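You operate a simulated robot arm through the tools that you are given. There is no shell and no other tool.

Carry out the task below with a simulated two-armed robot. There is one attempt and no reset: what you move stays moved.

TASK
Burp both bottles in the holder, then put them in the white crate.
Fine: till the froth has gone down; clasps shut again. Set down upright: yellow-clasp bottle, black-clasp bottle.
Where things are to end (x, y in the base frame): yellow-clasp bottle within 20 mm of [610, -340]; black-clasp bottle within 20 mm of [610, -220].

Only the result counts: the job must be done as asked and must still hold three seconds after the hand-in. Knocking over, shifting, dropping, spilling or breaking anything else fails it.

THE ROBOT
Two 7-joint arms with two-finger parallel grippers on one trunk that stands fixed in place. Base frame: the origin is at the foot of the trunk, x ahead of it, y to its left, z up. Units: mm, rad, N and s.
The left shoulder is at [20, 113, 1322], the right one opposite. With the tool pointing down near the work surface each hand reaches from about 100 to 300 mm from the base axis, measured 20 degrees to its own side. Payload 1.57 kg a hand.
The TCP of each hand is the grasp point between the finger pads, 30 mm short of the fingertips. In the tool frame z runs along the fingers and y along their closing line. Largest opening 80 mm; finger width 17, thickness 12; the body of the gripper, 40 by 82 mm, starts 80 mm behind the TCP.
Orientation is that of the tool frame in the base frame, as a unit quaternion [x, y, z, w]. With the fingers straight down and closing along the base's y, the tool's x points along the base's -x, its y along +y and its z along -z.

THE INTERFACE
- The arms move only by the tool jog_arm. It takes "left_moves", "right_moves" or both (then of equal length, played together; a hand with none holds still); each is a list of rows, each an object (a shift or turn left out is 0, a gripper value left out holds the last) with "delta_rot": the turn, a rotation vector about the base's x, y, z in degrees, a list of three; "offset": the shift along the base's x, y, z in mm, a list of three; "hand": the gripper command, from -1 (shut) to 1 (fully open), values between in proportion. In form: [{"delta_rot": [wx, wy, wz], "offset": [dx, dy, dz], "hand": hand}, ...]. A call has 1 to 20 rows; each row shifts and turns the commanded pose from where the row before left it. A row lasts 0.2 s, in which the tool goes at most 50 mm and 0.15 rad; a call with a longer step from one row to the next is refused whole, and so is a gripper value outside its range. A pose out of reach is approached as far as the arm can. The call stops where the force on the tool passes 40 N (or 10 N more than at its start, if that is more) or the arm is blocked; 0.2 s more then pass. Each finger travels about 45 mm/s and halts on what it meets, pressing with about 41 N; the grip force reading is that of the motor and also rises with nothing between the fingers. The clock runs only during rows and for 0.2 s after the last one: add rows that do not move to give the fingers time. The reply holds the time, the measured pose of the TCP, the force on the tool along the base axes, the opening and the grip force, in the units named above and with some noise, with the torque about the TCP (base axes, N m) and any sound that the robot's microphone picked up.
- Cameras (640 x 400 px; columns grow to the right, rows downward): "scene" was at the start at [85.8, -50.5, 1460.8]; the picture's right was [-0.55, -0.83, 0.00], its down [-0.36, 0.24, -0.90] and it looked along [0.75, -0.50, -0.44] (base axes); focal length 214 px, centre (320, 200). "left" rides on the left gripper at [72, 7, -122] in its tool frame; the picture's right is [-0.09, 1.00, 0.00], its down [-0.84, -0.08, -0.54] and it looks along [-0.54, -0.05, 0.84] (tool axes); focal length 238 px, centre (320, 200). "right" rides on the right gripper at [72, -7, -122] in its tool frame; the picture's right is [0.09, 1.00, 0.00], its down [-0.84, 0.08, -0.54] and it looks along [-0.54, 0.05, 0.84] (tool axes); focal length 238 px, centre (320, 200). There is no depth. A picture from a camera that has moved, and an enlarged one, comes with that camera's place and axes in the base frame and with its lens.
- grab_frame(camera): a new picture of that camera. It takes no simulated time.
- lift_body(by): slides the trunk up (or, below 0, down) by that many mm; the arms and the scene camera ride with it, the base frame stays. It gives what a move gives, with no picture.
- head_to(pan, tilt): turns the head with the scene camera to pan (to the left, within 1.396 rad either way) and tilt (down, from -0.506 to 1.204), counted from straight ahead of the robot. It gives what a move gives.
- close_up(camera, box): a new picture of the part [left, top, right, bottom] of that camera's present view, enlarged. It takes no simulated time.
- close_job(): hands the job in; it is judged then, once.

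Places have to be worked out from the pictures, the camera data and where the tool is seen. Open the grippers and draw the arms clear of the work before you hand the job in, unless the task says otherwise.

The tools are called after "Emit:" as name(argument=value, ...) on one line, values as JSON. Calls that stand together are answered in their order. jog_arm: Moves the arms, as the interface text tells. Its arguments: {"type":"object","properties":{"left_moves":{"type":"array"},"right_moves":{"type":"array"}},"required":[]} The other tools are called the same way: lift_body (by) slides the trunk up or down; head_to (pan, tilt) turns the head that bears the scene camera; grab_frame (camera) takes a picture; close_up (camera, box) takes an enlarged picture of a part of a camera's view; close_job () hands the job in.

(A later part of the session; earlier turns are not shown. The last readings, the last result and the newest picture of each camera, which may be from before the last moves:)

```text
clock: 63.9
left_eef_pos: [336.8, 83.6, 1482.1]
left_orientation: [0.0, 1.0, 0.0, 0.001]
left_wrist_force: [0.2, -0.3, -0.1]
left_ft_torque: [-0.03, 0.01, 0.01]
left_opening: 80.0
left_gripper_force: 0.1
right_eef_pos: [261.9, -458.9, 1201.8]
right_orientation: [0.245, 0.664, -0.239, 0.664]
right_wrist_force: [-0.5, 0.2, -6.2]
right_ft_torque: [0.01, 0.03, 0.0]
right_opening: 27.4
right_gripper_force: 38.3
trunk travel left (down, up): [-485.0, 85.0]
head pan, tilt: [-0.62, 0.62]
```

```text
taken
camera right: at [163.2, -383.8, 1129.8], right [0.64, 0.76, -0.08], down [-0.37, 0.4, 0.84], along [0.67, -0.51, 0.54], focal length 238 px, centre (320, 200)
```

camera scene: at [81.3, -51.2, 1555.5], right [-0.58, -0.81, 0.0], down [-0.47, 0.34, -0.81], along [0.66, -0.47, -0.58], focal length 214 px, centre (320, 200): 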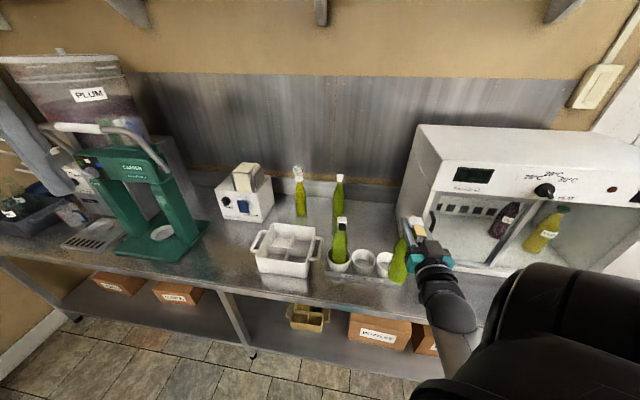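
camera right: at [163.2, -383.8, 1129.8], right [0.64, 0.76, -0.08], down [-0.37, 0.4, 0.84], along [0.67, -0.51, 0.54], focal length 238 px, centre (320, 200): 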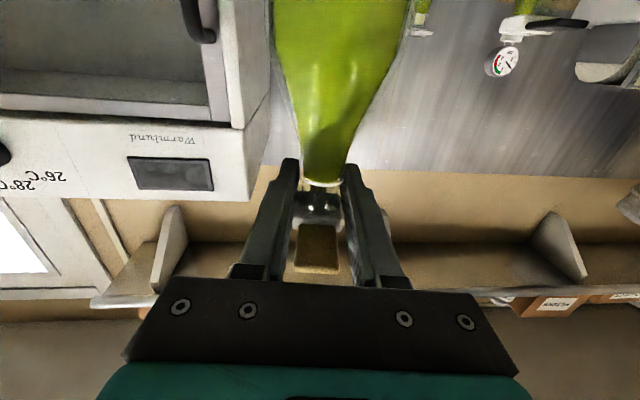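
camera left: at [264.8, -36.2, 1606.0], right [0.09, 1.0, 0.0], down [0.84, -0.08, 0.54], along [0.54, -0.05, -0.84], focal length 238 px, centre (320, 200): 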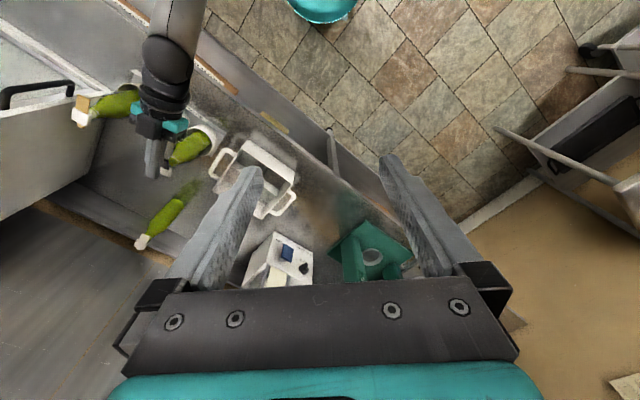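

The bottle hangs steadily at n≈510 in front of the holder. I move it left, parallel to the bench edge, in two stages.

Emit:
jog_arm(right_moves=[{"offset": [10, 10, 0]}, {"offset": [14, 14, 0]}, {"offset": [14, 14, 0]}, {"offset": [14, 14, 0]}, {"offset": [14, 14, 0]}, {"offset": [14, 14, 0]}, {"offset": [14, 14, 0]}, {"offset": [14, 14, 0]}, {"offset": [10, 10, 0]}, {}])

Emit:
grab_frame(camera="scene")

```text
clock: 65.2
left_eef_pos: [336.3, 83.0, 1482.2]
left_orientation: [0.0, 1.0, -0.001, 0.0]
left_wrist_force: [-0.3, -0.2, -0.8]
left_ft_torque: [-0.01, -0.03, -0.02]
left_opening: 80.2
left_gripper_force: 0.1
right_eef_pos: [333.0, -411.7, 1227.3]
right_orientation: [0.175, 0.659, -0.274, 0.678]
right_wrist_force: [-0.6, -0.1, -6.0]
right_ft_torque: [0.09, -0.02, -0.01]
right_opening: 27.2
right_gripper_force: 37.0
trunk travel left (down, up): [-485.0, 85.0]
head pan, tilt: [-0.62, 0.62]
stopped in row 6 (right hand): the arm was blocked; the commanded pose is now the measured one
```

```text
taken
camera scene: at [81.5, -50.9, 1555.5], right [-0.58, -0.81, 0.0], down [-0.47, 0.34, -0.81], along [0.66, -0.47, -0.58], focal length 214 px, centre (320, 200)
```

scene: 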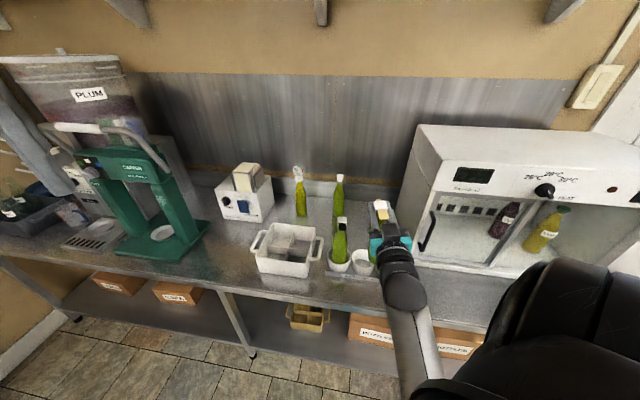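

The arm folded to its inner limit again. I raise the trunk by the remaining 80 mm (bottle rides up clear of everything), which lets the hand work closer in.

Emit:
lift_body(by=80)

```text
clock: 66.3
left_eef_pos: [337.2, 83.8, 1561.6]
left_orientation: [0.0, 1.0, 0.001, 0.0]
left_wrist_force: [-0.5, -0.1, -0.4]
left_ft_torque: [0.0, 0.01, 0.0]
left_opening: 80.0
left_gripper_force: 0.1
right_eef_pos: [332.7, -410.7, 1310.4]
right_orientation: [0.174, 0.657, -0.275, 0.68]
right_wrist_force: [-1.3, -0.2, -5.4]
right_ft_torque: [0.06, -0.02, -0.04]
right_opening: 27.3
right_gripper_force: 37.5
trunk travel left (down, up): [-565.0, 5.0]
head pan, tilt: [-0.62, 0.62]
```

Emit:
jog_arm(right_moves=[{"offset": [0, 0, -15]}, {"offset": [0, 0, -15]}, {"offset": [0, 0, -15], "delta_rot": [4.1, -0.5, 0]}, {"offset": [0, 0, -15], "delta_rot": [4.1, -0.5, 0]}, {"offset": [-5, 5, -10]}, {}])

Emit:
grab_frame(camera="scene")

```text
clock: 67.7
left_eef_pos: [336.1, 83.2, 1560.7]
left_orientation: [0.001, 1.0, 0.0, 0.001]
left_wrist_force: [0.2, -0.3, 0.6]
left_ft_torque: [0.06, 0.0, -0.01]
left_opening: 79.8
left_gripper_force: 0.0
right_eef_pos: [337.7, -415.7, 1256.2]
right_orientation: [0.202, 0.659, -0.237, 0.684]
right_wrist_force: [0.8, 0.3, -4.9]
right_ft_torque: [0.02, 0.04, -0.02]
right_opening: 27.5
right_gripper_force: 38.1
trunk travel left (down, up): [-565.0, 5.0]
head pan, tilt: [-0.62, 0.62]
```

```text
taken
camera scene: at [81.2, -50.9, 1635.6], right [-0.58, -0.81, 0.0], down [-0.47, 0.34, -0.81], along [0.66, -0.47, -0.58], focal length 214 px, centre (320, 200)
```

scene: 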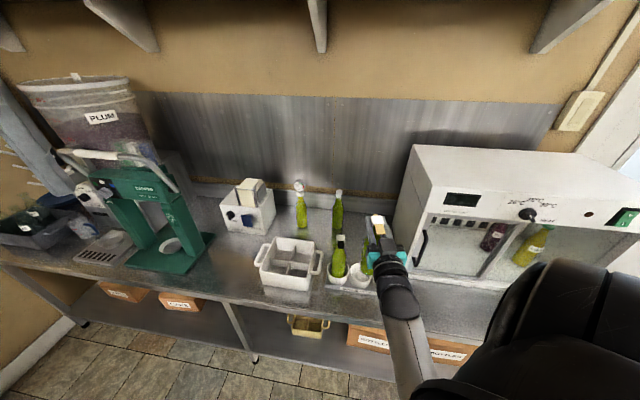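

The tight spot comes from the wrist being too far inboard with the -37° yaw. I turn the hand to point straight ahead (+x), which keeps the wrist and elbow out on the right side.

Emit:
jog_arm(right_moves=[{"delta_rot": [0, 0, 7.2]}, {"delta_rot": [0, 0, 7.2]}, {"delta_rot": [0, 0, 7.2]}, {"delta_rot": [0, 0, 7.2]}, {"delta_rot": [0, 0, 7.2]}, {}])

Emit:
grab_frame(camera="scene")

Emit:
grab_frame(camera="right")

```text
clock: 69.1
left_eef_pos: [335.2, 83.4, 1562.5]
left_orientation: [0.0, 1.0, 0.0, 0.0]
left_wrist_force: [-0.7, 0.2, -1.0]
left_ft_torque: [0.01, 0.01, -0.01]
left_opening: 79.8
left_gripper_force: 0.0
right_eef_pos: [327.3, -406.1, 1240.2]
right_orientation: [0.009, 0.706, -0.006, 0.708]
right_wrist_force: [-0.5, -0.5, -6.0]
right_ft_torque: [-0.01, 0.03, -0.01]
right_opening: 27.3
right_gripper_force: 38.2
trunk travel left (down, up): [-565.0, 5.0]
head pan, tilt: [-0.62, 0.62]
```

```text
taken
camera scene: at [81.1, -50.4, 1635.6], right [-0.58, -0.81, 0.0], down [-0.47, 0.34, -0.81], along [0.66, -0.47, -0.58], focal length 214 px, centre (320, 200)
```

scene: 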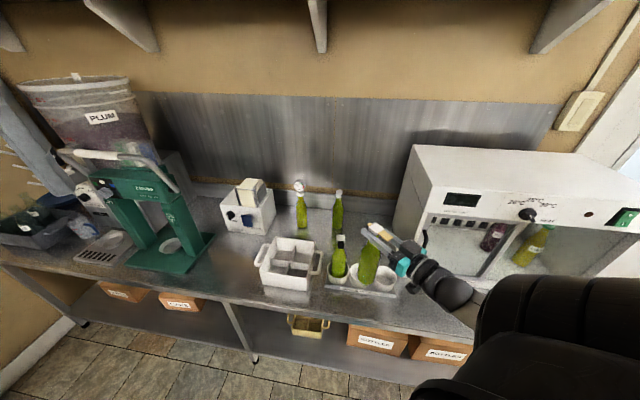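

```text
taken
camera right: at [205.2, -409.1, 1166.5], right [0.02, 1.0, -0.09], down [-0.54, 0.09, 0.84], along [0.84, 0.03, 0.54], focal length 238 px, centre (320, 200)
```

right: 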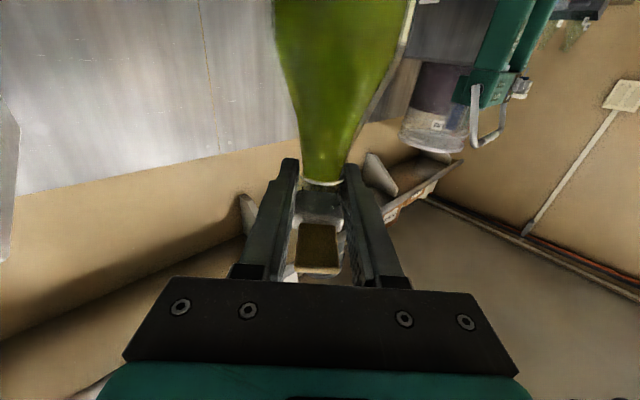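

The hand now points straight along +x and tracks perfectly. I carry the bottle left along the front of the holder.

Emit:
jog_arm(right_moves=[{"offset": [6, 9, 0]}, {"offset": [8, 12, 0]}, {"offset": [10, 13, 0]}, {"offset": [10, 13, 0]}, {"offset": [12, 15, 0]}, {"offset": [12, 15, 0]}, {}])

Emit:
grab_frame(camera="scene")

```text
clock: 70.7
left_eef_pos: [334.9, 83.3, 1561.5]
left_orientation: [0.0, 1.0, 0.0, 0.0]
left_wrist_force: [-0.1, 0.6, -0.5]
left_ft_torque: [0.02, -0.01, -0.04]
left_opening: 80.3
left_gripper_force: 0.2
right_eef_pos: [386.4, -330.3, 1238.9]
right_orientation: [0.008, 0.707, -0.007, 0.708]
right_wrist_force: [-0.1, 0.2, -5.1]
right_ft_torque: [-0.01, 0.05, 0.01]
right_opening: 27.6
right_gripper_force: 37.7
trunk travel left (down, up): [-565.0, 5.0]
head pan, tilt: [-0.62, 0.62]
```

```text
taken
camera scene: at [81.0, -51.2, 1635.6], right [-0.58, -0.81, 0.0], down [-0.47, 0.34, -0.81], along [0.66, -0.47, -0.58], focal length 214 px, centre (320, 200)
```

scene: 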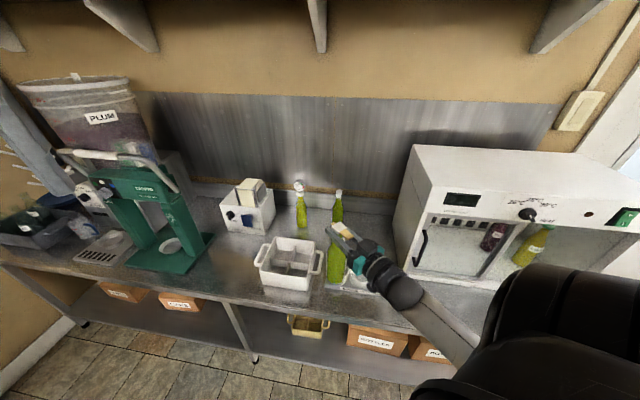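

Tracking well. I continue left past the black bottle, then out over the crate, turning the yaw back to about -35° so the hand will not come near the black bottle when lowering.

Emit:
jog_arm(right_moves=[{"offset": [10, 10, 0]}, {"offset": [13, 13, 0]}, {"offset": [13, 13, 0]}, {"offset": [13, 13, 0]}, {"offset": [15, 5, 0], "delta_rot": [0, 0, -5]}, {"offset": [17, -4, 0], "delta_rot": [0, 0, -6]}, {"offset": [17, -7, 0], "delta_rot": [0, 0, -6]}, {"offset": [17, -8, 0], "delta_rot": [0, 0, -6]}, {"offset": [17, -8, 0], "delta_rot": [0, 0, -6]}, {"offset": [17, -8, 0], "delta_rot": [0, 0, -6]}, {}])

Emit:
grab_frame(camera="scene")

Emit:
grab_frame(camera="right")

```text
clock: 72.8
left_eef_pos: [336.8, 84.8, 1561.3]
left_orientation: [0.0, 1.0, 0.0, -0.001]
left_wrist_force: [-0.1, 0.1, 0.4]
left_ft_torque: [0.01, -0.02, -0.01]
left_opening: 80.0
left_gripper_force: 0.0
right_eef_pos: [504.6, -370.1, 1254.4]
right_orientation: [0.129, 0.67, -0.257, 0.684]
right_wrist_force: [0.7, 0.4, -5.7]
right_ft_torque: [0.25, -0.12, 0.03]
right_opening: 27.0
right_gripper_force: 38.3
right hand out of reach, approached as far as the arm can: row 10
trunk travel left (down, up): [-565.0, 5.0]
head pan, tilt: [-0.62, 0.62]
stopped in row 10 (right hand): the arm was blocked; the commanded pose is now the measured one
```

```text
taken
camera scene: at [82.2, -50.1, 1635.5], right [-0.58, -0.81, 0.0], down [-0.47, 0.34, -0.81], along [0.66, -0.47, -0.58], focal length 214 px, centre (320, 200)
```

scene: 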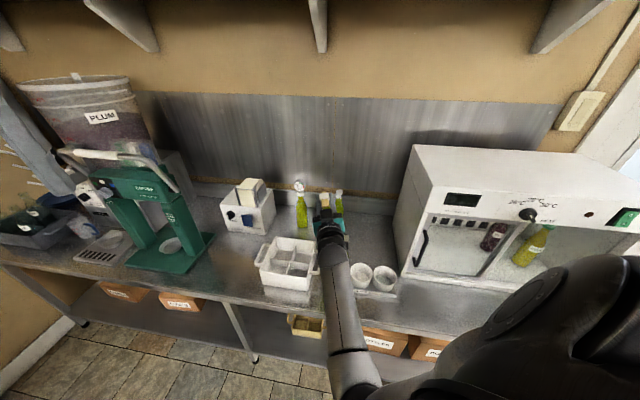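

```text
taken
camera right: at [394.6, -325.8, 1175.2], right [0.52, 0.82, -0.26], down [-0.4, 0.5, 0.77], along [0.76, -0.3, 0.58], focal length 238 px, centre (320, 200)
```

right: 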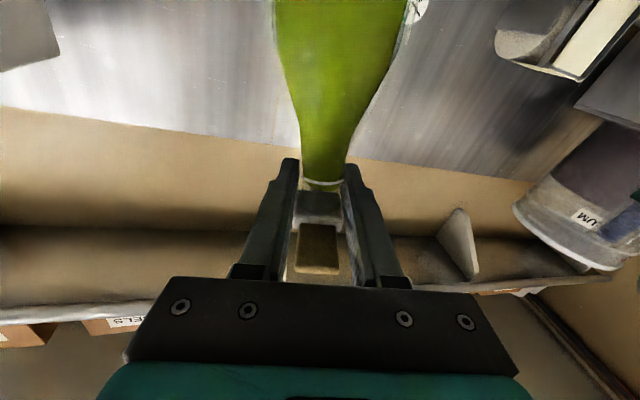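

The hand has been pushed off course toward the black bottle and tilted; I must check for contact before any further move.

Emit:
close_up(camera="scene", box=[270, 170, 410, 310])

Emit:
grab_frame(camera="left")

Emit:
close_up(camera="left", box=[80, 60, 260, 240])

```text
2.86 times, centred on (340, 240) of scene
camera zoom: at [82.2, -50.1, 1635.5], right [-0.58, -0.81, 0.0], down [-0.47, 0.34, -0.81], along [0.66, -0.47, -0.58], focal length 613 px, centre (263, 86)
```

zoom: 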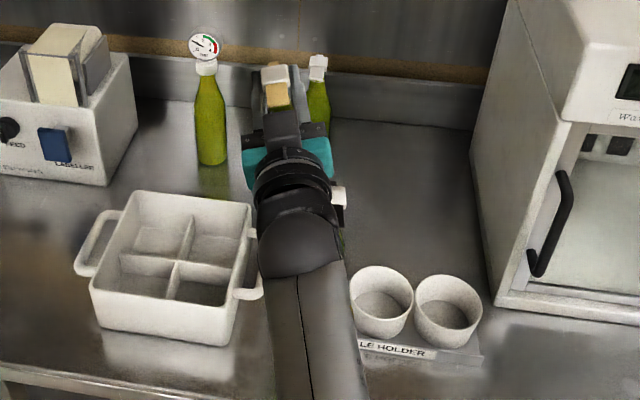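

```text
taken
camera left: at [265.1, 90.9, 1684.1], right [0.09, 1.0, 0.0], down [0.84, -0.08, 0.54], along [0.54, -0.05, -0.84], focal length 238 px, centre (320, 200)
```

left: 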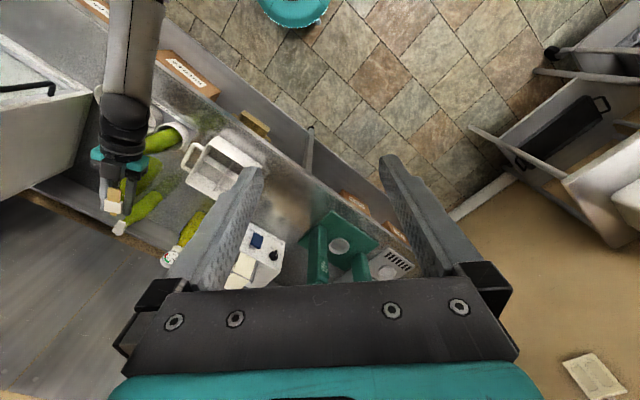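

```text
2.22 times, centred on (170, 150) of left
camera zoom: at [265.1, 90.9, 1684.1], right [0.09, 1.0, 0.0], down [0.84, -0.08, 0.54], along [0.54, -0.05, -0.84], focal length 530 px, centre (653, 311)
```

zoom: 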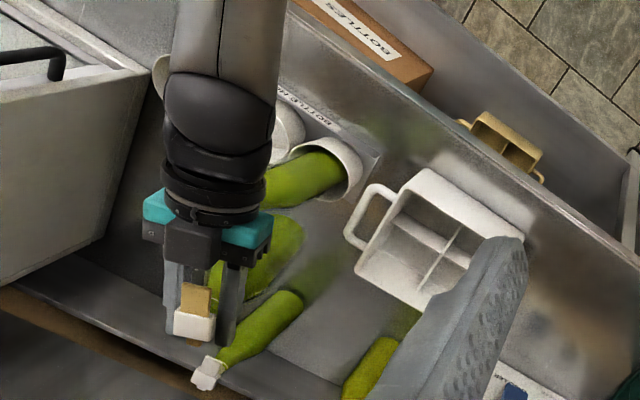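

The black bottle still stands in place, but the yellow bottle hangs close to it. I lift straight up first so its base is above the black cap, then turn the yaw back toward +x.

Emit:
jog_arm(right_moves=[{"offset": [2, 4, 10]}, {"offset": [2, 4, 15]}, {"offset": [0, 0, 15]}, {"offset": [0, 0, 15]}, {"offset": [0, 0, 15]}, {}])

Emit:
close_up(camera="scene", box=[270, 170, 410, 310])

Emit:
close_up(camera="left", box=[80, 60, 260, 240])

```text
clock: 74.2
left_eef_pos: [335.4, 83.2, 1563.0]
left_orientation: [0.001, 1.0, 0.0, 0.0]
left_wrist_force: [-0.4, 0.0, 0.5]
left_ft_torque: [-0.02, 0.03, -0.01]
left_opening: 79.9
left_gripper_force: 0.1
right_eef_pos: [508.5, -364.9, 1325.2]
right_orientation: [0.128, 0.669, -0.256, 0.686]
right_wrist_force: [0.0, -0.4, -5.9]
right_ft_torque: [0.12, -0.01, -0.02]
right_opening: 27.5
right_gripper_force: 38.0
trunk travel left (down, up): [-565.0, 5.0]
head pan, tilt: [-0.62, 0.62]
```

```text
2.86 times, centred on (340, 240) of scene
camera zoom: at [81.5, -50.9, 1635.5], right [-0.58, -0.81, 0.0], down [-0.47, 0.34, -0.81], along [0.66, -0.47, -0.58], focal length 613 px, centre (263, 86)
```

zoom: 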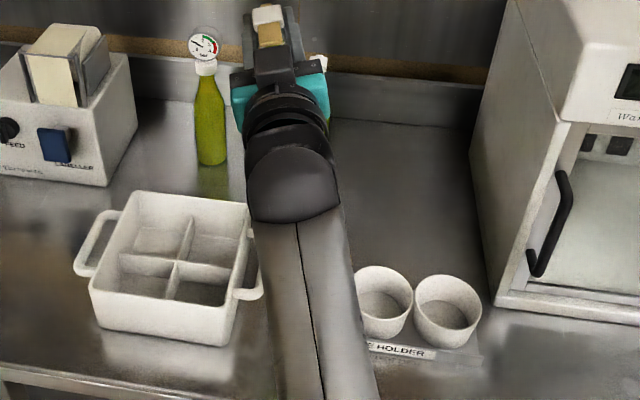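

```text
2.22 times, centred on (170, 150) of left
camera zoom: at [264.3, 90.2, 1684.3], right [0.09, 1.0, 0.0], down [0.84, -0.08, 0.54], along [0.54, -0.05, -0.84], focal length 530 px, centre (653, 311)
```

zoom: 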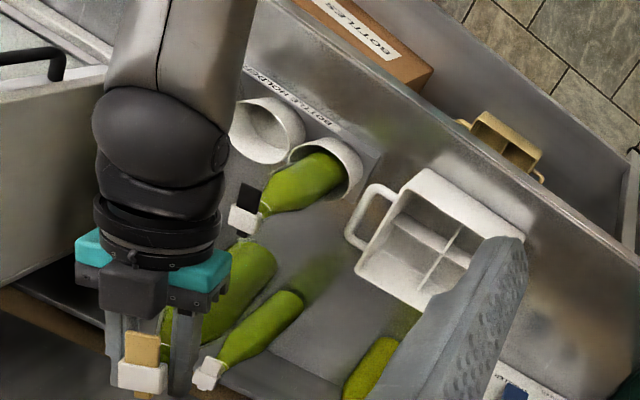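

Clear now: the yellow bottle's base is well above everything and the black bottle is undisturbed. I turn the hand back to yaw 0 and level it.

Emit:
jog_arm(right_moves=[{"delta_rot": [0, 0, 7.9]}, {"delta_rot": [0, 0, 7.9]}, {"delta_rot": [0, 0, 7.9]}, {"delta_rot": [0, 0, 7.8]}, {"delta_rot": [4.85, 2, 0]}, {"delta_rot": [4.85, 2, 0]}, {}])

Emit:
grab_frame(camera="scene")

```text
clock: 75.8
left_eef_pos: [335.9, 84.0, 1562.6]
left_orientation: [0.0, 1.0, 0.0, 0.0]
left_wrist_force: [-0.5, -0.3, 0.3]
left_ft_torque: [0.0, 0.03, 0.0]
left_opening: 79.8
left_gripper_force: 0.0
right_eef_pos: [507.0, -362.8, 1324.9]
right_orientation: [0.002, 0.705, 0.0, 0.709]
right_wrist_force: [0.4, -0.3, -6.5]
right_ft_torque: [0.01, 0.04, 0.01]
right_opening: 27.4
right_gripper_force: 37.4
trunk travel left (down, up): [-565.0, 5.0]
head pan, tilt: [-0.62, 0.62]
```

```text
taken
camera scene: at [81.5, -50.4, 1635.6], right [-0.58, -0.81, 0.0], down [-0.47, 0.34, -0.81], along [0.66, -0.47, -0.58], focal length 214 px, centre (320, 200)
```

scene: 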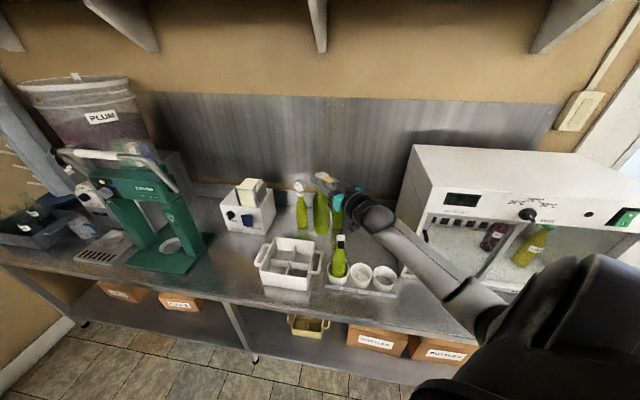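

Level and tracking with the elbow out to the right. At this height I move over the target cell (610,-340), keeping yaw 0, and check.

Emit:
jog_arm(right_moves=[{"offset": [12, 2, 0]}, {"offset": [15, 3, 0]}, {"offset": [15, 3, 0]}, {"offset": [15, 4, 0]}, {"offset": [15, 4, 0]}, {"offset": [15, 4, 0]}, {"offset": [16, 3, 0]}, {}])

Emit:
grab_frame(camera="scene")

```text
clock: 77.6
left_eef_pos: [335.5, 83.4, 1562.1]
left_orientation: [0.0, 1.0, 0.0, 0.0]
left_wrist_force: [0.8, -0.5, 0.1]
left_ft_torque: [0.0, -0.01, -0.01]
left_opening: 80.1
left_gripper_force: 0.0
right_eef_pos: [610.9, -339.7, 1326.5]
right_orientation: [0.001, 0.706, -0.001, 0.708]
right_wrist_force: [0.6, -0.6, -6.0]
right_ft_torque: [0.01, 0.06, -0.02]
right_opening: 27.4
right_gripper_force: 37.6
trunk travel left (down, up): [-565.0, 5.0]
head pan, tilt: [-0.62, 0.62]
```

```text
taken
camera scene: at [81.1, -51.0, 1635.6], right [-0.58, -0.81, 0.0], down [-0.47, 0.34, -0.81], along [0.66, -0.47, -0.58], focal length 214 px, centre (320, 200)
```

scene: 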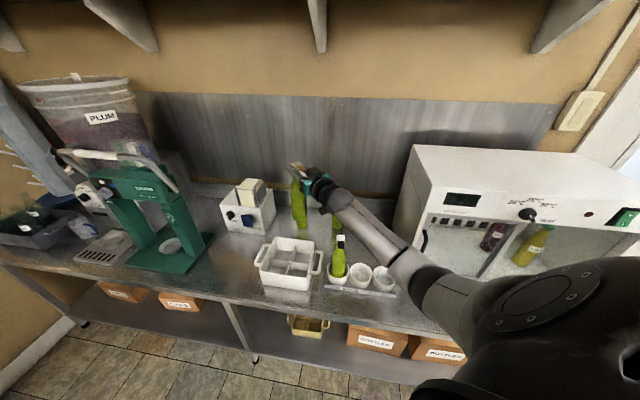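

At (610.9,-339.7) with good tracking. Now I yaw the hand -16° so its body and wrist clear the black bottle on the way down, and verify.

Emit:
jog_arm(right_moves=[{"delta_rot": [0, 0, -8]}, {"delta_rot": [0, 0, -8]}, {}])

Emit:
close_up(camera="scene", box=[240, 150, 440, 310])

Emit:
close_up(camera="left", box=[60, 40, 300, 280])

```text
clock: 78.4
left_eef_pos: [336.5, 82.4, 1562.0]
left_orientation: [0.0, 1.0, 0.0, 0.0]
left_wrist_force: [-0.6, 0.6, 0.6]
left_ft_torque: [0.0, 0.0, 0.0]
left_opening: 80.0
left_gripper_force: 0.0
right_eef_pos: [610.7, -340.4, 1325.6]
right_orientation: [0.101, 0.699, -0.101, 0.701]
right_wrist_force: [-0.1, -0.8, -5.6]
right_ft_torque: [-0.02, 0.03, 0.0]
right_opening: 27.4
right_gripper_force: 37.5
trunk travel left (down, up): [-565.0, 5.0]
head pan, tilt: [-0.62, 0.62]
```

```text
2.50 times, centred on (340, 230) of scene
camera zoom: at [81.2, -51.8, 1635.5], right [-0.58, -0.81, 0.0], down [-0.47, 0.34, -0.81], along [0.66, -0.47, -0.58], focal length 536 px, centre (270, 125)
```

zoom: 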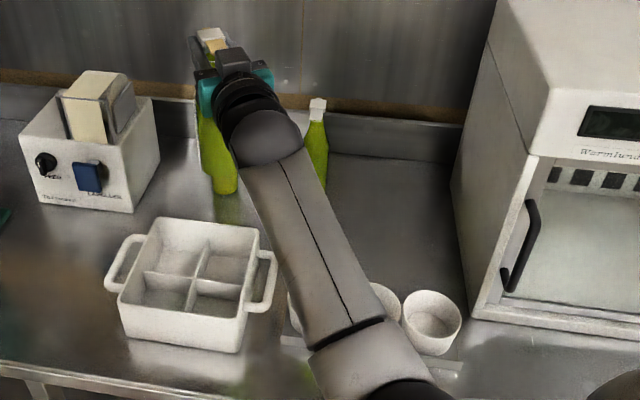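

```text
1.67 times, centred on (180, 160) of left
camera zoom: at [264.1, 89.3, 1684.4], right [0.09, 1.0, 0.0], down [0.84, -0.08, 0.54], along [0.54, -0.05, -0.84], focal length 397 px, centre (553, 267)
```

zoom: 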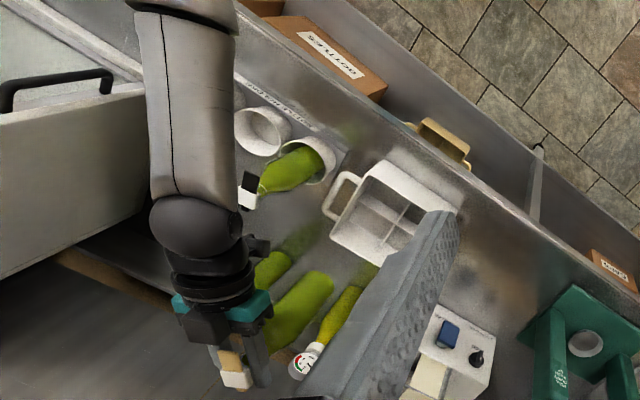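

Pose is good, and the forearm keeps well clear of the black bottle. I lower the trunk 150 mm so the bottle base is still ~40 mm above the crate rim, then check alignment.

Emit:
lift_body(by=-150)

Emit:
grab_frame(camera="scene")

Emit:
close_up(camera="scene", box=[220, 150, 380, 310])

Emit:
grab_frame(camera="left")

Emit:
grab_frame(camera="right")

```text
clock: 80.1
left_eef_pos: [335.7, 83.6, 1411.6]
left_orientation: [0.001, 1.0, 0.0, 0.0]
left_wrist_force: [0.2, -0.3, 0.2]
left_ft_torque: [0.02, 0.01, -0.03]
left_opening: 79.9
left_gripper_force: 0.0
right_eef_pos: [611.4, -339.7, 1176.3]
right_orientation: [0.1, 0.699, -0.1, 0.701]
right_wrist_force: [-0.3, 0.5, -4.9]
right_ft_torque: [0.0, 0.02, 0.01]
right_opening: 27.4
right_gripper_force: 37.8
trunk travel left (down, up): [-415.0, 155.0]
head pan, tilt: [-0.62, 0.62]
```

```text
taken
camera scene: at [81.3, -50.8, 1485.6], right [-0.58, -0.81, 0.0], down [-0.47, 0.34, -0.81], along [0.66, -0.47, -0.58], focal length 214 px, centre (320, 200)
```

scene: 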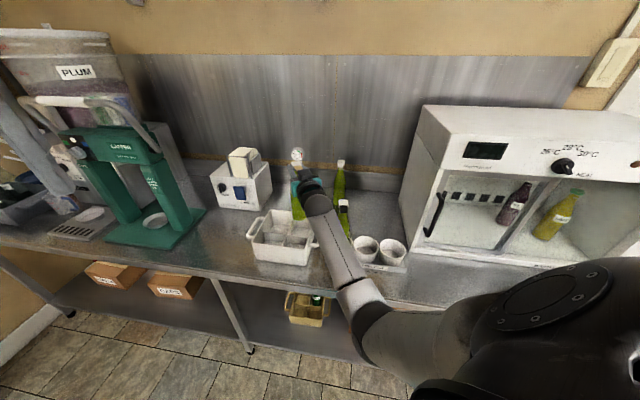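

```text
2.50 times, centred on (300, 230) of scene
camera zoom: at [81.3, -50.8, 1485.6], right [-0.58, -0.81, 0.0], down [-0.47, 0.34, -0.81], along [0.66, -0.47, -0.58], focal length 536 px, centre (370, 125)
```

zoom: 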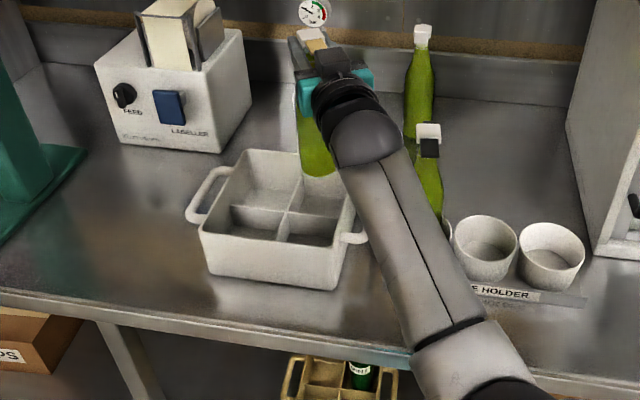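

```text
taken
camera left: at [264.2, 90.3, 1534.5], right [0.09, 1.0, 0.0], down [0.84, -0.08, 0.54], along [0.54, -0.05, -0.84], focal length 238 px, centre (320, 200)
```

left: 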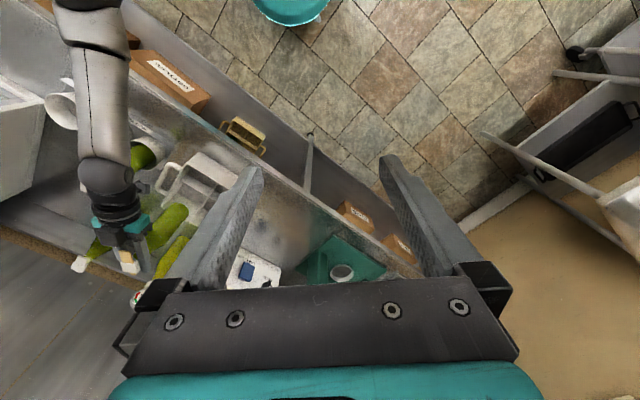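

```text
taken
camera right: at [491.8, -312.1, 1103.0], right [0.28, 0.96, -0.09], down [-0.5, 0.23, 0.83], along [0.82, -0.19, 0.54], focal length 238 px, centre (320, 200)
```

right: 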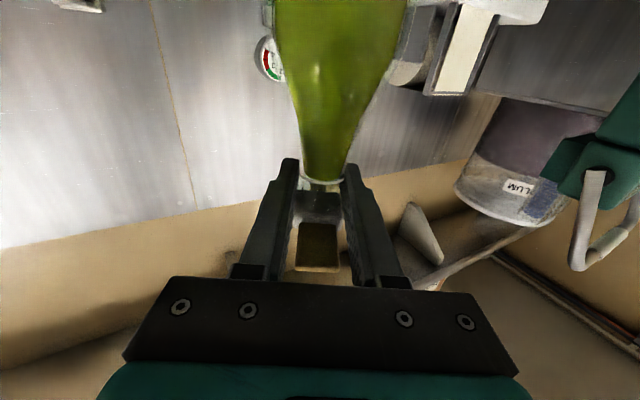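

The base projects onto the rear-right cell, near (612,-340). I lower another 40 mm to about rim level and check clearance to the cell walls.

Emit:
lift_body(by=-38)

Emit:
close_up(camera="scene", box=[240, 160, 340, 260])

Emit:
close_up(camera="left", box=[80, 140, 260, 300])

```text
clock: 80.9
left_eef_pos: [334.2, 83.2, 1374.3]
left_orientation: [-0.001, 1.0, 0.0, -0.001]
left_wrist_force: [0.7, -0.2, -0.1]
left_ft_torque: [0.03, 0.0, -0.01]
left_opening: 80.3
left_gripper_force: 0.1
right_eef_pos: [610.4, -340.1, 1137.7]
right_orientation: [0.1, 0.699, -0.1, 0.701]
right_wrist_force: [0.0, 0.2, -5.2]
right_ft_torque: [0.01, 0.01, 0.03]
right_opening: 27.2
right_gripper_force: 38.2
trunk travel left (down, up): [-377.0, 193.0]
head pan, tilt: [-0.62, 0.62]
```

```text
4.00 times, centred on (290, 210) of scene
camera zoom: at [81.3, -50.8, 1447.6], right [-0.58, -0.81, 0.0], down [-0.47, 0.34, -0.81], along [0.66, -0.47, -0.58], focal length 858 px, centre (440, 160)
```

zoom: 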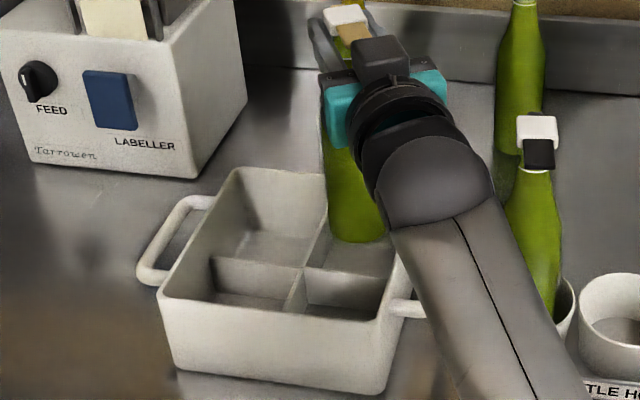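

```text
2.50 times, centred on (170, 220) of left
camera zoom: at [264.1, 90.3, 1496.3], right [0.09, 1.0, 0.0], down [0.84, -0.08, 0.54], along [0.54, -0.05, -0.84], focal length 596 px, centre (695, 150)
```

zoom: 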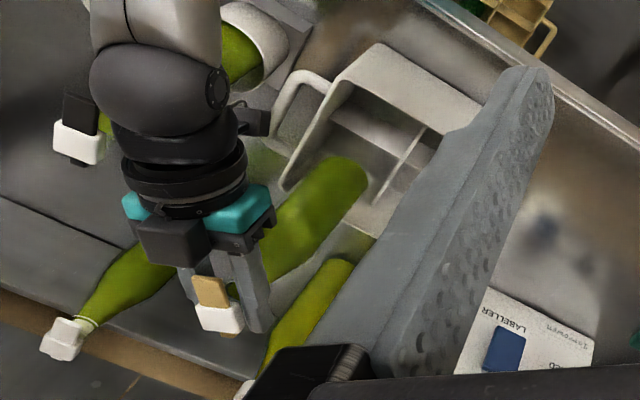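

I check the bottle's true axis relative to the grasp point using high-zoom views of the cap from both cameras.

Emit:
close_up(camera="scene", box=[280, 150, 320, 190])

Emit:
close_up(camera="left", box=[110, 240, 160, 290])

Emit:
close_up(camera="right", box=[220, 20, 420, 280])

```text
10.00 times, centred on (300, 170) of scene
camera zoom: at [81.3, -50.8, 1447.6], right [-0.58, -0.81, 0.0], down [-0.47, 0.34, -0.81], along [0.66, -0.47, -0.58], focal length 2145 px, centre (520, 500)
```

zoom: 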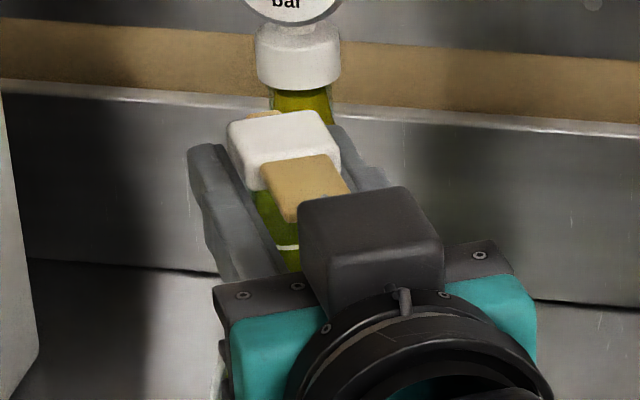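

```text
8.00 times, centred on (135, 265) of left
camera zoom: at [264.1, 90.3, 1496.3], right [0.09, 1.0, 0.0], down [0.84, -0.08, 0.54], along [0.54, -0.05, -0.84], focal length 1907 px, centre (1800, -320)
```

zoom: 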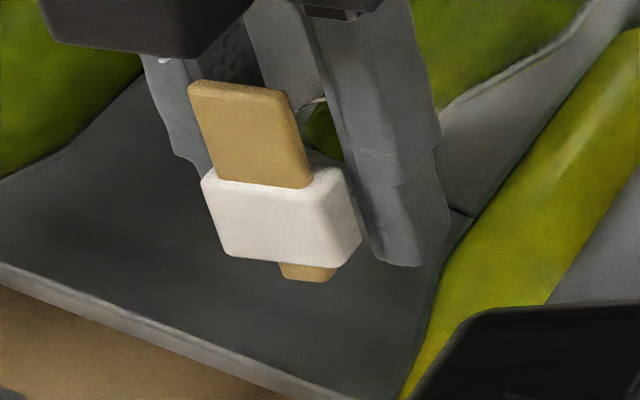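

```text
1.54 times, centred on (320, 150) of right
camera zoom: at [491.7, -312.1, 1064.9], right [0.28, 0.96, -0.09], down [-0.5, 0.23, 0.83], along [0.82, -0.19, 0.54], focal length 367 px, centre (320, 277)
```

zoom: 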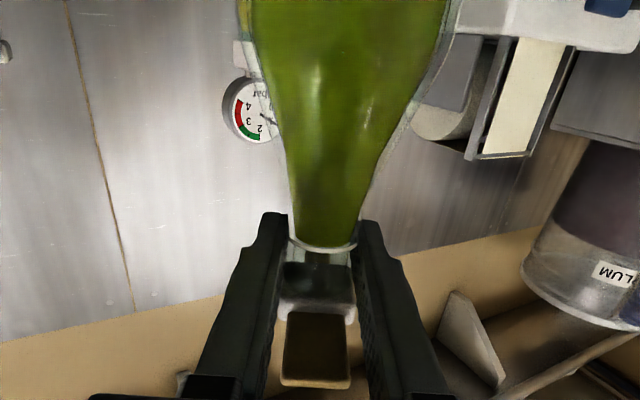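

Both cameras put the bottle axis near (607,-337), well within tolerance. I nudge 2–3 mm and lower further into the cell.

Emit:
jog_arm(right_moves=[{"offset": [2, -2, 0]}, {}])

Emit:
lift_body(by=-38)

Emit:
close_up(camera="scene", box=[240, 160, 340, 260])

```text
clock: 81.5
left_eef_pos: [335.1, 83.9, 1374.2]
left_orientation: [0.001, 1.0, -0.001, 0.0]
left_wrist_force: [0.1, 0.6, 0.0]
left_ft_torque: [0.04, 0.01, 0.0]
left_opening: 80.1
left_gripper_force: 0.1
right_eef_pos: [614.2, -341.3, 1137.5]
right_orientation: [0.101, 0.698, -0.101, 0.701]
right_wrist_force: [0.4, -1.1, -5.4]
right_ft_torque: [0.03, 0.01, -0.01]
right_opening: 27.6
right_gripper_force: 37.9
trunk travel left (down, up): [-377.0, 193.0]
head pan, tilt: [-0.62, 0.62]
```

```text
clock: 82.3
left_eef_pos: [335.1, 83.2, 1335.3]
left_orientation: [0.0, 1.0, -0.001, 0.0]
left_wrist_force: [1.0, 0.6, 0.3]
left_ft_torque: [0.0, -0.02, -0.02]
left_opening: 79.8
left_gripper_force: 0.1
right_eef_pos: [612.9, -340.1, 1099.9]
right_orientation: [0.1, 0.699, -0.1, 0.701]
right_wrist_force: [-0.6, -0.3, -4.9]
right_ft_torque: [0.01, 0.01, -0.01]
right_opening: 27.1
right_gripper_force: 38.2
trunk travel left (down, up): [-339.0, 231.0]
head pan, tilt: [-0.62, 0.62]
```

```text
4.00 times, centred on (290, 210) of scene
camera zoom: at [81.3, -50.8, 1409.6], right [-0.58, -0.81, 0.0], down [-0.47, 0.34, -0.81], along [0.66, -0.47, -0.58], focal length 858 px, centre (440, 160)
```

zoom: 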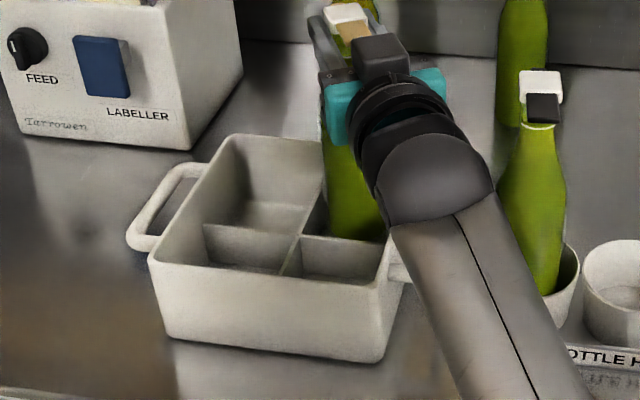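

The bottle is inside the rear-right cell without touching. I lower with the arm in small steps until the load goes off the hand.

Emit:
jog_arm(right_moves=[{"offset": [0, 0, -4]}, {"offset": [0, 0, -4]}, {"offset": [0, 0, -3]}, {}])

```text
clock: 83.3
left_eef_pos: [335.8, 84.0, 1334.9]
left_orientation: [0.0, 1.0, 0.0, 0.0]
left_wrist_force: [-0.1, 0.0, -0.3]
left_ft_torque: [0.03, 0.01, 0.02]
left_opening: 79.9
left_gripper_force: 0.0
right_eef_pos: [614.0, -340.5, 1088.5]
right_orientation: [0.1, 0.698, -0.1, 0.702]
right_wrist_force: [0.3, -0.9, -5.6]
right_ft_torque: [0.03, 0.01, 0.04]
right_opening: 27.1
right_gripper_force: 37.8
trunk travel left (down, up): [-339.0, 231.0]
head pan, tilt: [-0.62, 0.62]
```

Emit:
jog_arm(right_moves=[{"offset": [0, 0, -3]}, {"offset": [0, 0, -2]}, {"offset": [0, 0, -2]}, {}])

```text
clock: 84.3
left_eef_pos: [335.8, 84.8, 1335.8]
left_orientation: [0.0, 1.0, 0.0, 0.001]
left_wrist_force: [0.3, 0.9, 0.2]
left_ft_torque: [0.03, -0.03, -0.03]
left_opening: 80.0
left_gripper_force: 0.0
right_eef_pos: [611.9, -341.2, 1083.0]
right_orientation: [0.1, 0.697, -0.1, 0.703]
right_wrist_force: [1.6, 2.2, 3.7]
right_ft_torque: [0.27, -0.21, -0.04]
right_opening: 27.3
right_gripper_force: 37.4
trunk travel left (down, up): [-339.0, 231.0]
head pan, tilt: [-0.62, 0.62]
```

The bottle stands on the crate floor (load reversed to +3.7 N at z≈1083). I relieve 1 mm and open the fingers.

Emit:
jog_arm(right_moves=[{"offset": [0, 0, 1]}, {"hand": -0.2}, {"hand": 0.3}, {}, {}])

Emit:
close_up(camera="right", box=[220, 20, 420, 280])

Emit:
close_up(camera="scene", box=[240, 150, 340, 250])

```text
clock: 85.5
left_eef_pos: [335.2, 84.2, 1336.6]
left_orientation: [0.0, 1.0, 0.001, -0.001]
left_wrist_force: [-0.5, -0.7, -0.3]
left_ft_torque: [-0.01, -0.01, 0.0]
left_opening: 80.0
left_gripper_force: 0.1
right_eef_pos: [611.5, -340.8, 1082.6]
right_orientation: [0.099, 0.698, -0.1, 0.702]
right_wrist_force: [0.2, -0.2, -0.3]
right_ft_torque: [0.01, -0.06, 0.02]
right_opening: 51.8
right_gripper_force: 0.1
trunk travel left (down, up): [-339.0, 231.0]
head pan, tilt: [-0.62, 0.62]
```

```text
1.54 times, centred on (320, 150) of right
camera zoom: at [493.0, -313.3, 1009.8], right [0.28, 0.96, -0.09], down [-0.5, 0.23, 0.83], along [0.82, -0.19, 0.54], focal length 367 px, centre (320, 277)
```

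zoom: 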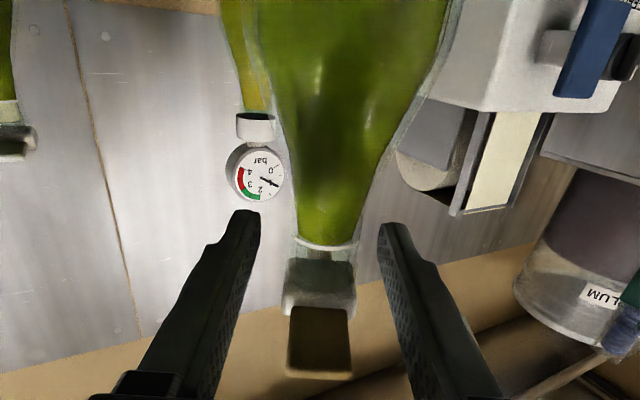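

```text
4.00 times, centred on (290, 200) of scene
camera zoom: at [80.9, -50.5, 1409.6], right [-0.58, -0.81, 0.0], down [-0.47, 0.34, -0.81], along [0.66, -0.47, -0.58], focal length 858 px, centre (440, 200)
```

zoom: 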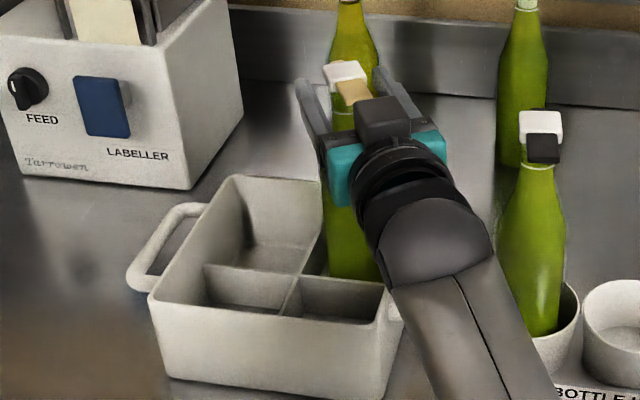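

The yellow bottle stands free and upright in its cell. I retreat straight back from its neck.

Emit:
jog_arm(right_moves=[{"offset": [-9.6, 2.8, 0]}, {"offset": [-14.4, 4.2, 0]}, {"offset": [-19.2, 5.6, 0]}, {"offset": [-19.2, 5.6, 0]}, {"offset": [-19.2, 5.6, 0]}, {}])

Emit:
grab_frame(camera="scene")

Emit:
close_up(camera="scene", box=[230, 140, 370, 270])

```text
clock: 87.0
left_eef_pos: [335.2, 83.5, 1336.2]
left_orientation: [0.0, 1.0, 0.001, 0.0]
left_wrist_force: [0.1, -0.6, 0.7]
left_ft_torque: [0.03, 0.0, 0.0]
left_opening: 80.1
left_gripper_force: 0.0
right_eef_pos: [530.6, -319.2, 1082.4]
right_orientation: [0.1, 0.699, -0.101, 0.701]
right_wrist_force: [0.7, 0.3, 0.3]
right_ft_torque: [0.02, -0.01, 0.0]
right_opening: 52.0
right_gripper_force: 0.2
trunk travel left (down, up): [-339.0, 231.0]
head pan, tilt: [-0.62, 0.62]
```

```text
taken
camera scene: at [81.0, -50.5, 1409.6], right [-0.58, -0.81, 0.0], down [-0.47, 0.34, -0.81], along [0.66, -0.47, -0.58], focal length 214 px, centre (320, 200)
```

scene: 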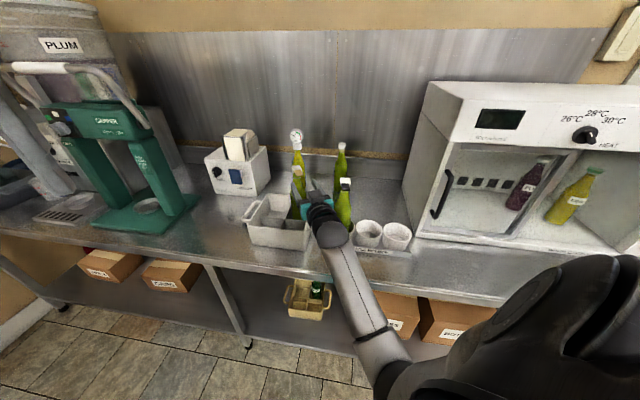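

```text
3.08 times, centred on (300, 205) of scene
camera zoom: at [81.0, -50.5, 1409.6], right [-0.58, -0.81, 0.0], down [-0.47, 0.34, -0.81], along [0.66, -0.47, -0.58], focal length 660 px, centre (382, 185)
```

zoom: 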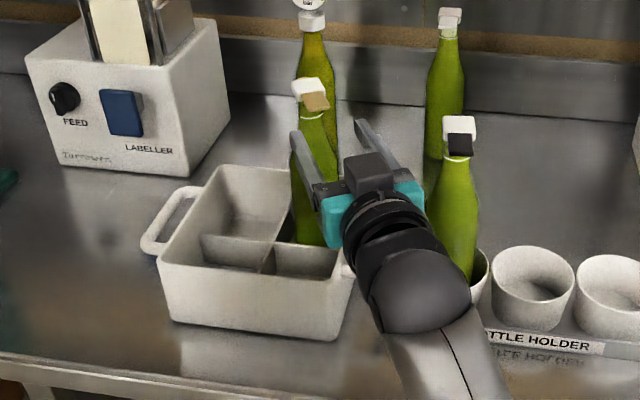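

Yellow is in place and the clasp looks shut. I raise the trunk 150 mm, then bring the hand back to yaw 0 and over to a standoff in front of the black bottle.

Emit:
lift_body(by=150)

Emit:
jog_arm(right_moves=[{"offset": [-15, -5, 0], "delta_rot": [0, 0, 5.5]}, {"offset": [-20, -9, 0], "delta_rot": [0, 0, 5.5]}, {"offset": [-20, -10, 0], "delta_rot": [0, 0, 5.3]}, {"offset": [-20, -10, 0]}, {"offset": [-20, -10, 0]}, {"offset": [-20, -10, 0]}, {"offset": [-20, -10, 0]}, {"offset": [-20, -10, 0]}, {"offset": [-20, -10, 0]}, {"offset": [-10, -5, 0]}, {}])

Emit:
grab_frame(camera="scene")

```text
clock: 88.7
left_eef_pos: [334.5, 83.2, 1486.0]
left_orientation: [-0.001, 1.0, 0.0, 0.0]
left_wrist_force: [0.5, -0.9, -0.1]
left_ft_torque: [0.0, 0.01, 0.0]
left_opening: 79.7
left_gripper_force: 0.1
right_eef_pos: [531.0, -318.8, 1232.6]
right_orientation: [0.1, 0.699, -0.1, 0.701]
right_wrist_force: [-0.1, 0.2, 1.4]
right_ft_torque: [0.0, -0.03, 0.04]
right_opening: 51.9
right_gripper_force: 0.0
trunk travel left (down, up): [-489.0, 81.0]
head pan, tilt: [-0.62, 0.62]
```

```text
clock: 91.1
left_eef_pos: [335.1, 83.2, 1486.4]
left_orientation: [0.0, 1.0, -0.001, 0.0]
left_wrist_force: [0.0, 0.2, 0.2]
left_ft_torque: [-0.01, -0.02, 0.0]
left_opening: 79.9
left_gripper_force: 0.0
right_eef_pos: [348.1, -411.4, 1232.4]
right_orientation: [0.0, 0.707, 0.0, 0.708]
right_wrist_force: [-0.3, -0.6, 0.2]
right_ft_torque: [0.0, 0.02, -0.01]
right_opening: 52.1
right_gripper_force: 0.1
trunk travel left (down, up): [-489.0, 81.0]
head pan, tilt: [-0.62, 0.62]
```

```text
taken
camera scene: at [80.9, -50.5, 1559.6], right [-0.58, -0.81, 0.0], down [-0.47, 0.34, -0.81], along [0.66, -0.47, -0.58], focal length 214 px, centre (320, 200)
```

scene: 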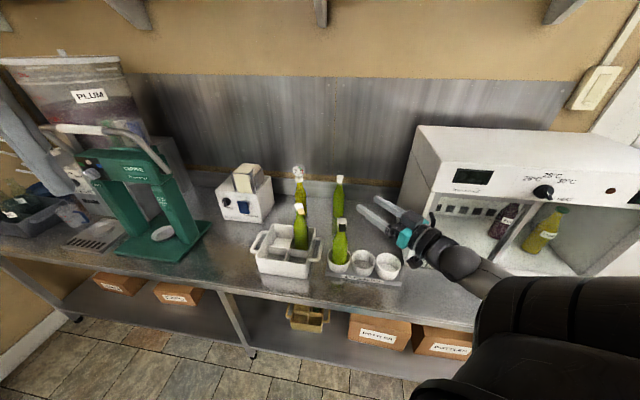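

A clear view of both bottles; I check the caps and the froth before gripping the black one.

Emit:
close_up(camera="scene", box=[280, 195, 360, 275])

Emit:
close_up(camera="scene", box=[325, 210, 355, 240])

Emit:
close_up(camera="scene", box=[285, 195, 315, 225])

Emit:
close_up(camera="left", box=[80, 100, 240, 280])

```text
5.00 times, centred on (320, 235) of scene
camera zoom: at [80.9, -50.5, 1559.6], right [-0.58, -0.81, 0.0], down [-0.47, 0.34, -0.81], along [0.66, -0.47, -0.58], focal length 1072 px, centre (320, 25)
```

zoom: 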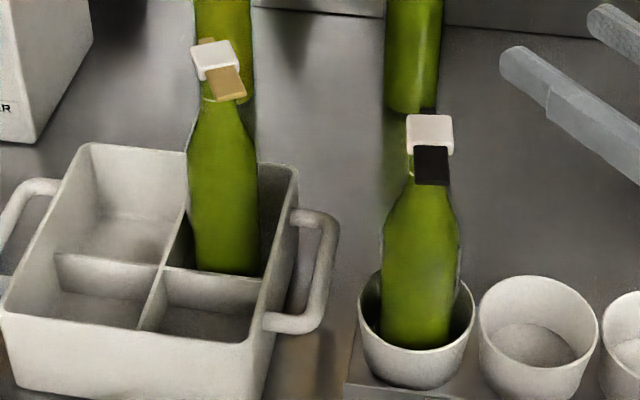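

```text
13.33 times, centred on (340, 225) of scene
camera zoom: at [80.9, -50.5, 1559.6], right [-0.58, -0.81, 0.0], down [-0.47, 0.34, -0.81], along [0.66, -0.47, -0.58], focal length 2860 px, centre (53, -133)
```

zoom: 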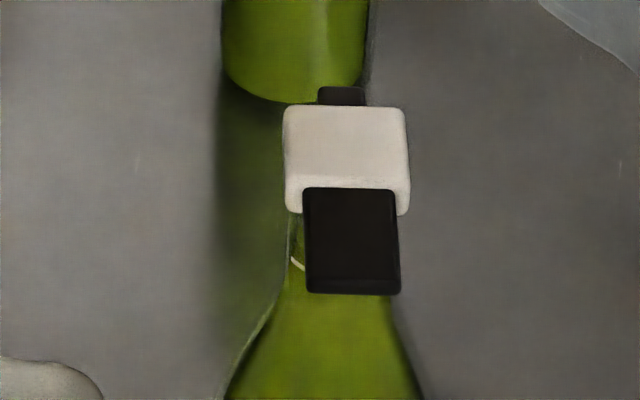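

```text
13.33 times, centred on (300, 210) of scene
camera zoom: at [80.9, -50.5, 1559.6], right [-0.58, -0.81, 0.0], down [-0.47, 0.34, -0.81], along [0.66, -0.47, -0.58], focal length 2860 px, centre (587, 67)
```

zoom: 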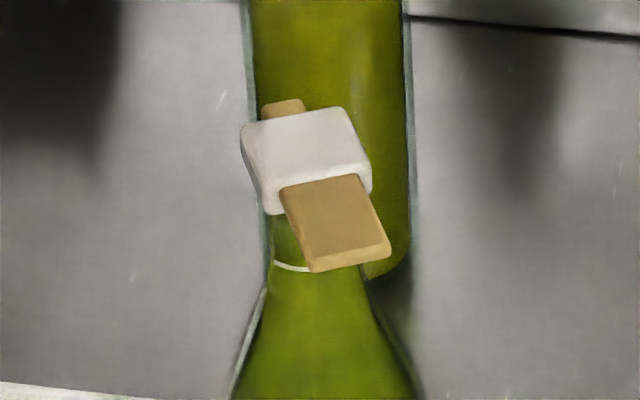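

```text
2.22 times, centred on (160, 190) of left
camera zoom: at [263.8, 90.7, 1608.4], right [0.09, 1.0, 0.0], down [0.84, -0.08, 0.54], along [0.54, -0.05, -0.84], focal length 530 px, centre (676, 222)
```

zoom: 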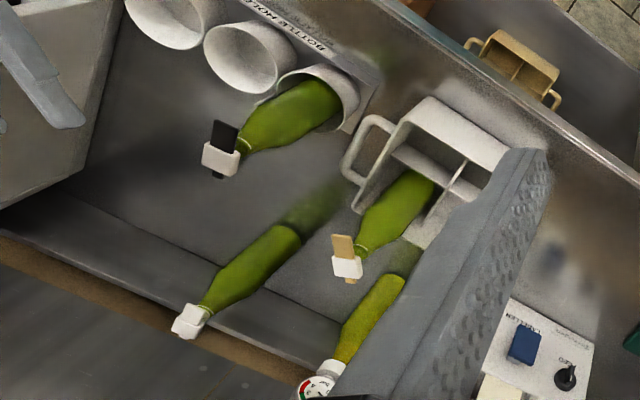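

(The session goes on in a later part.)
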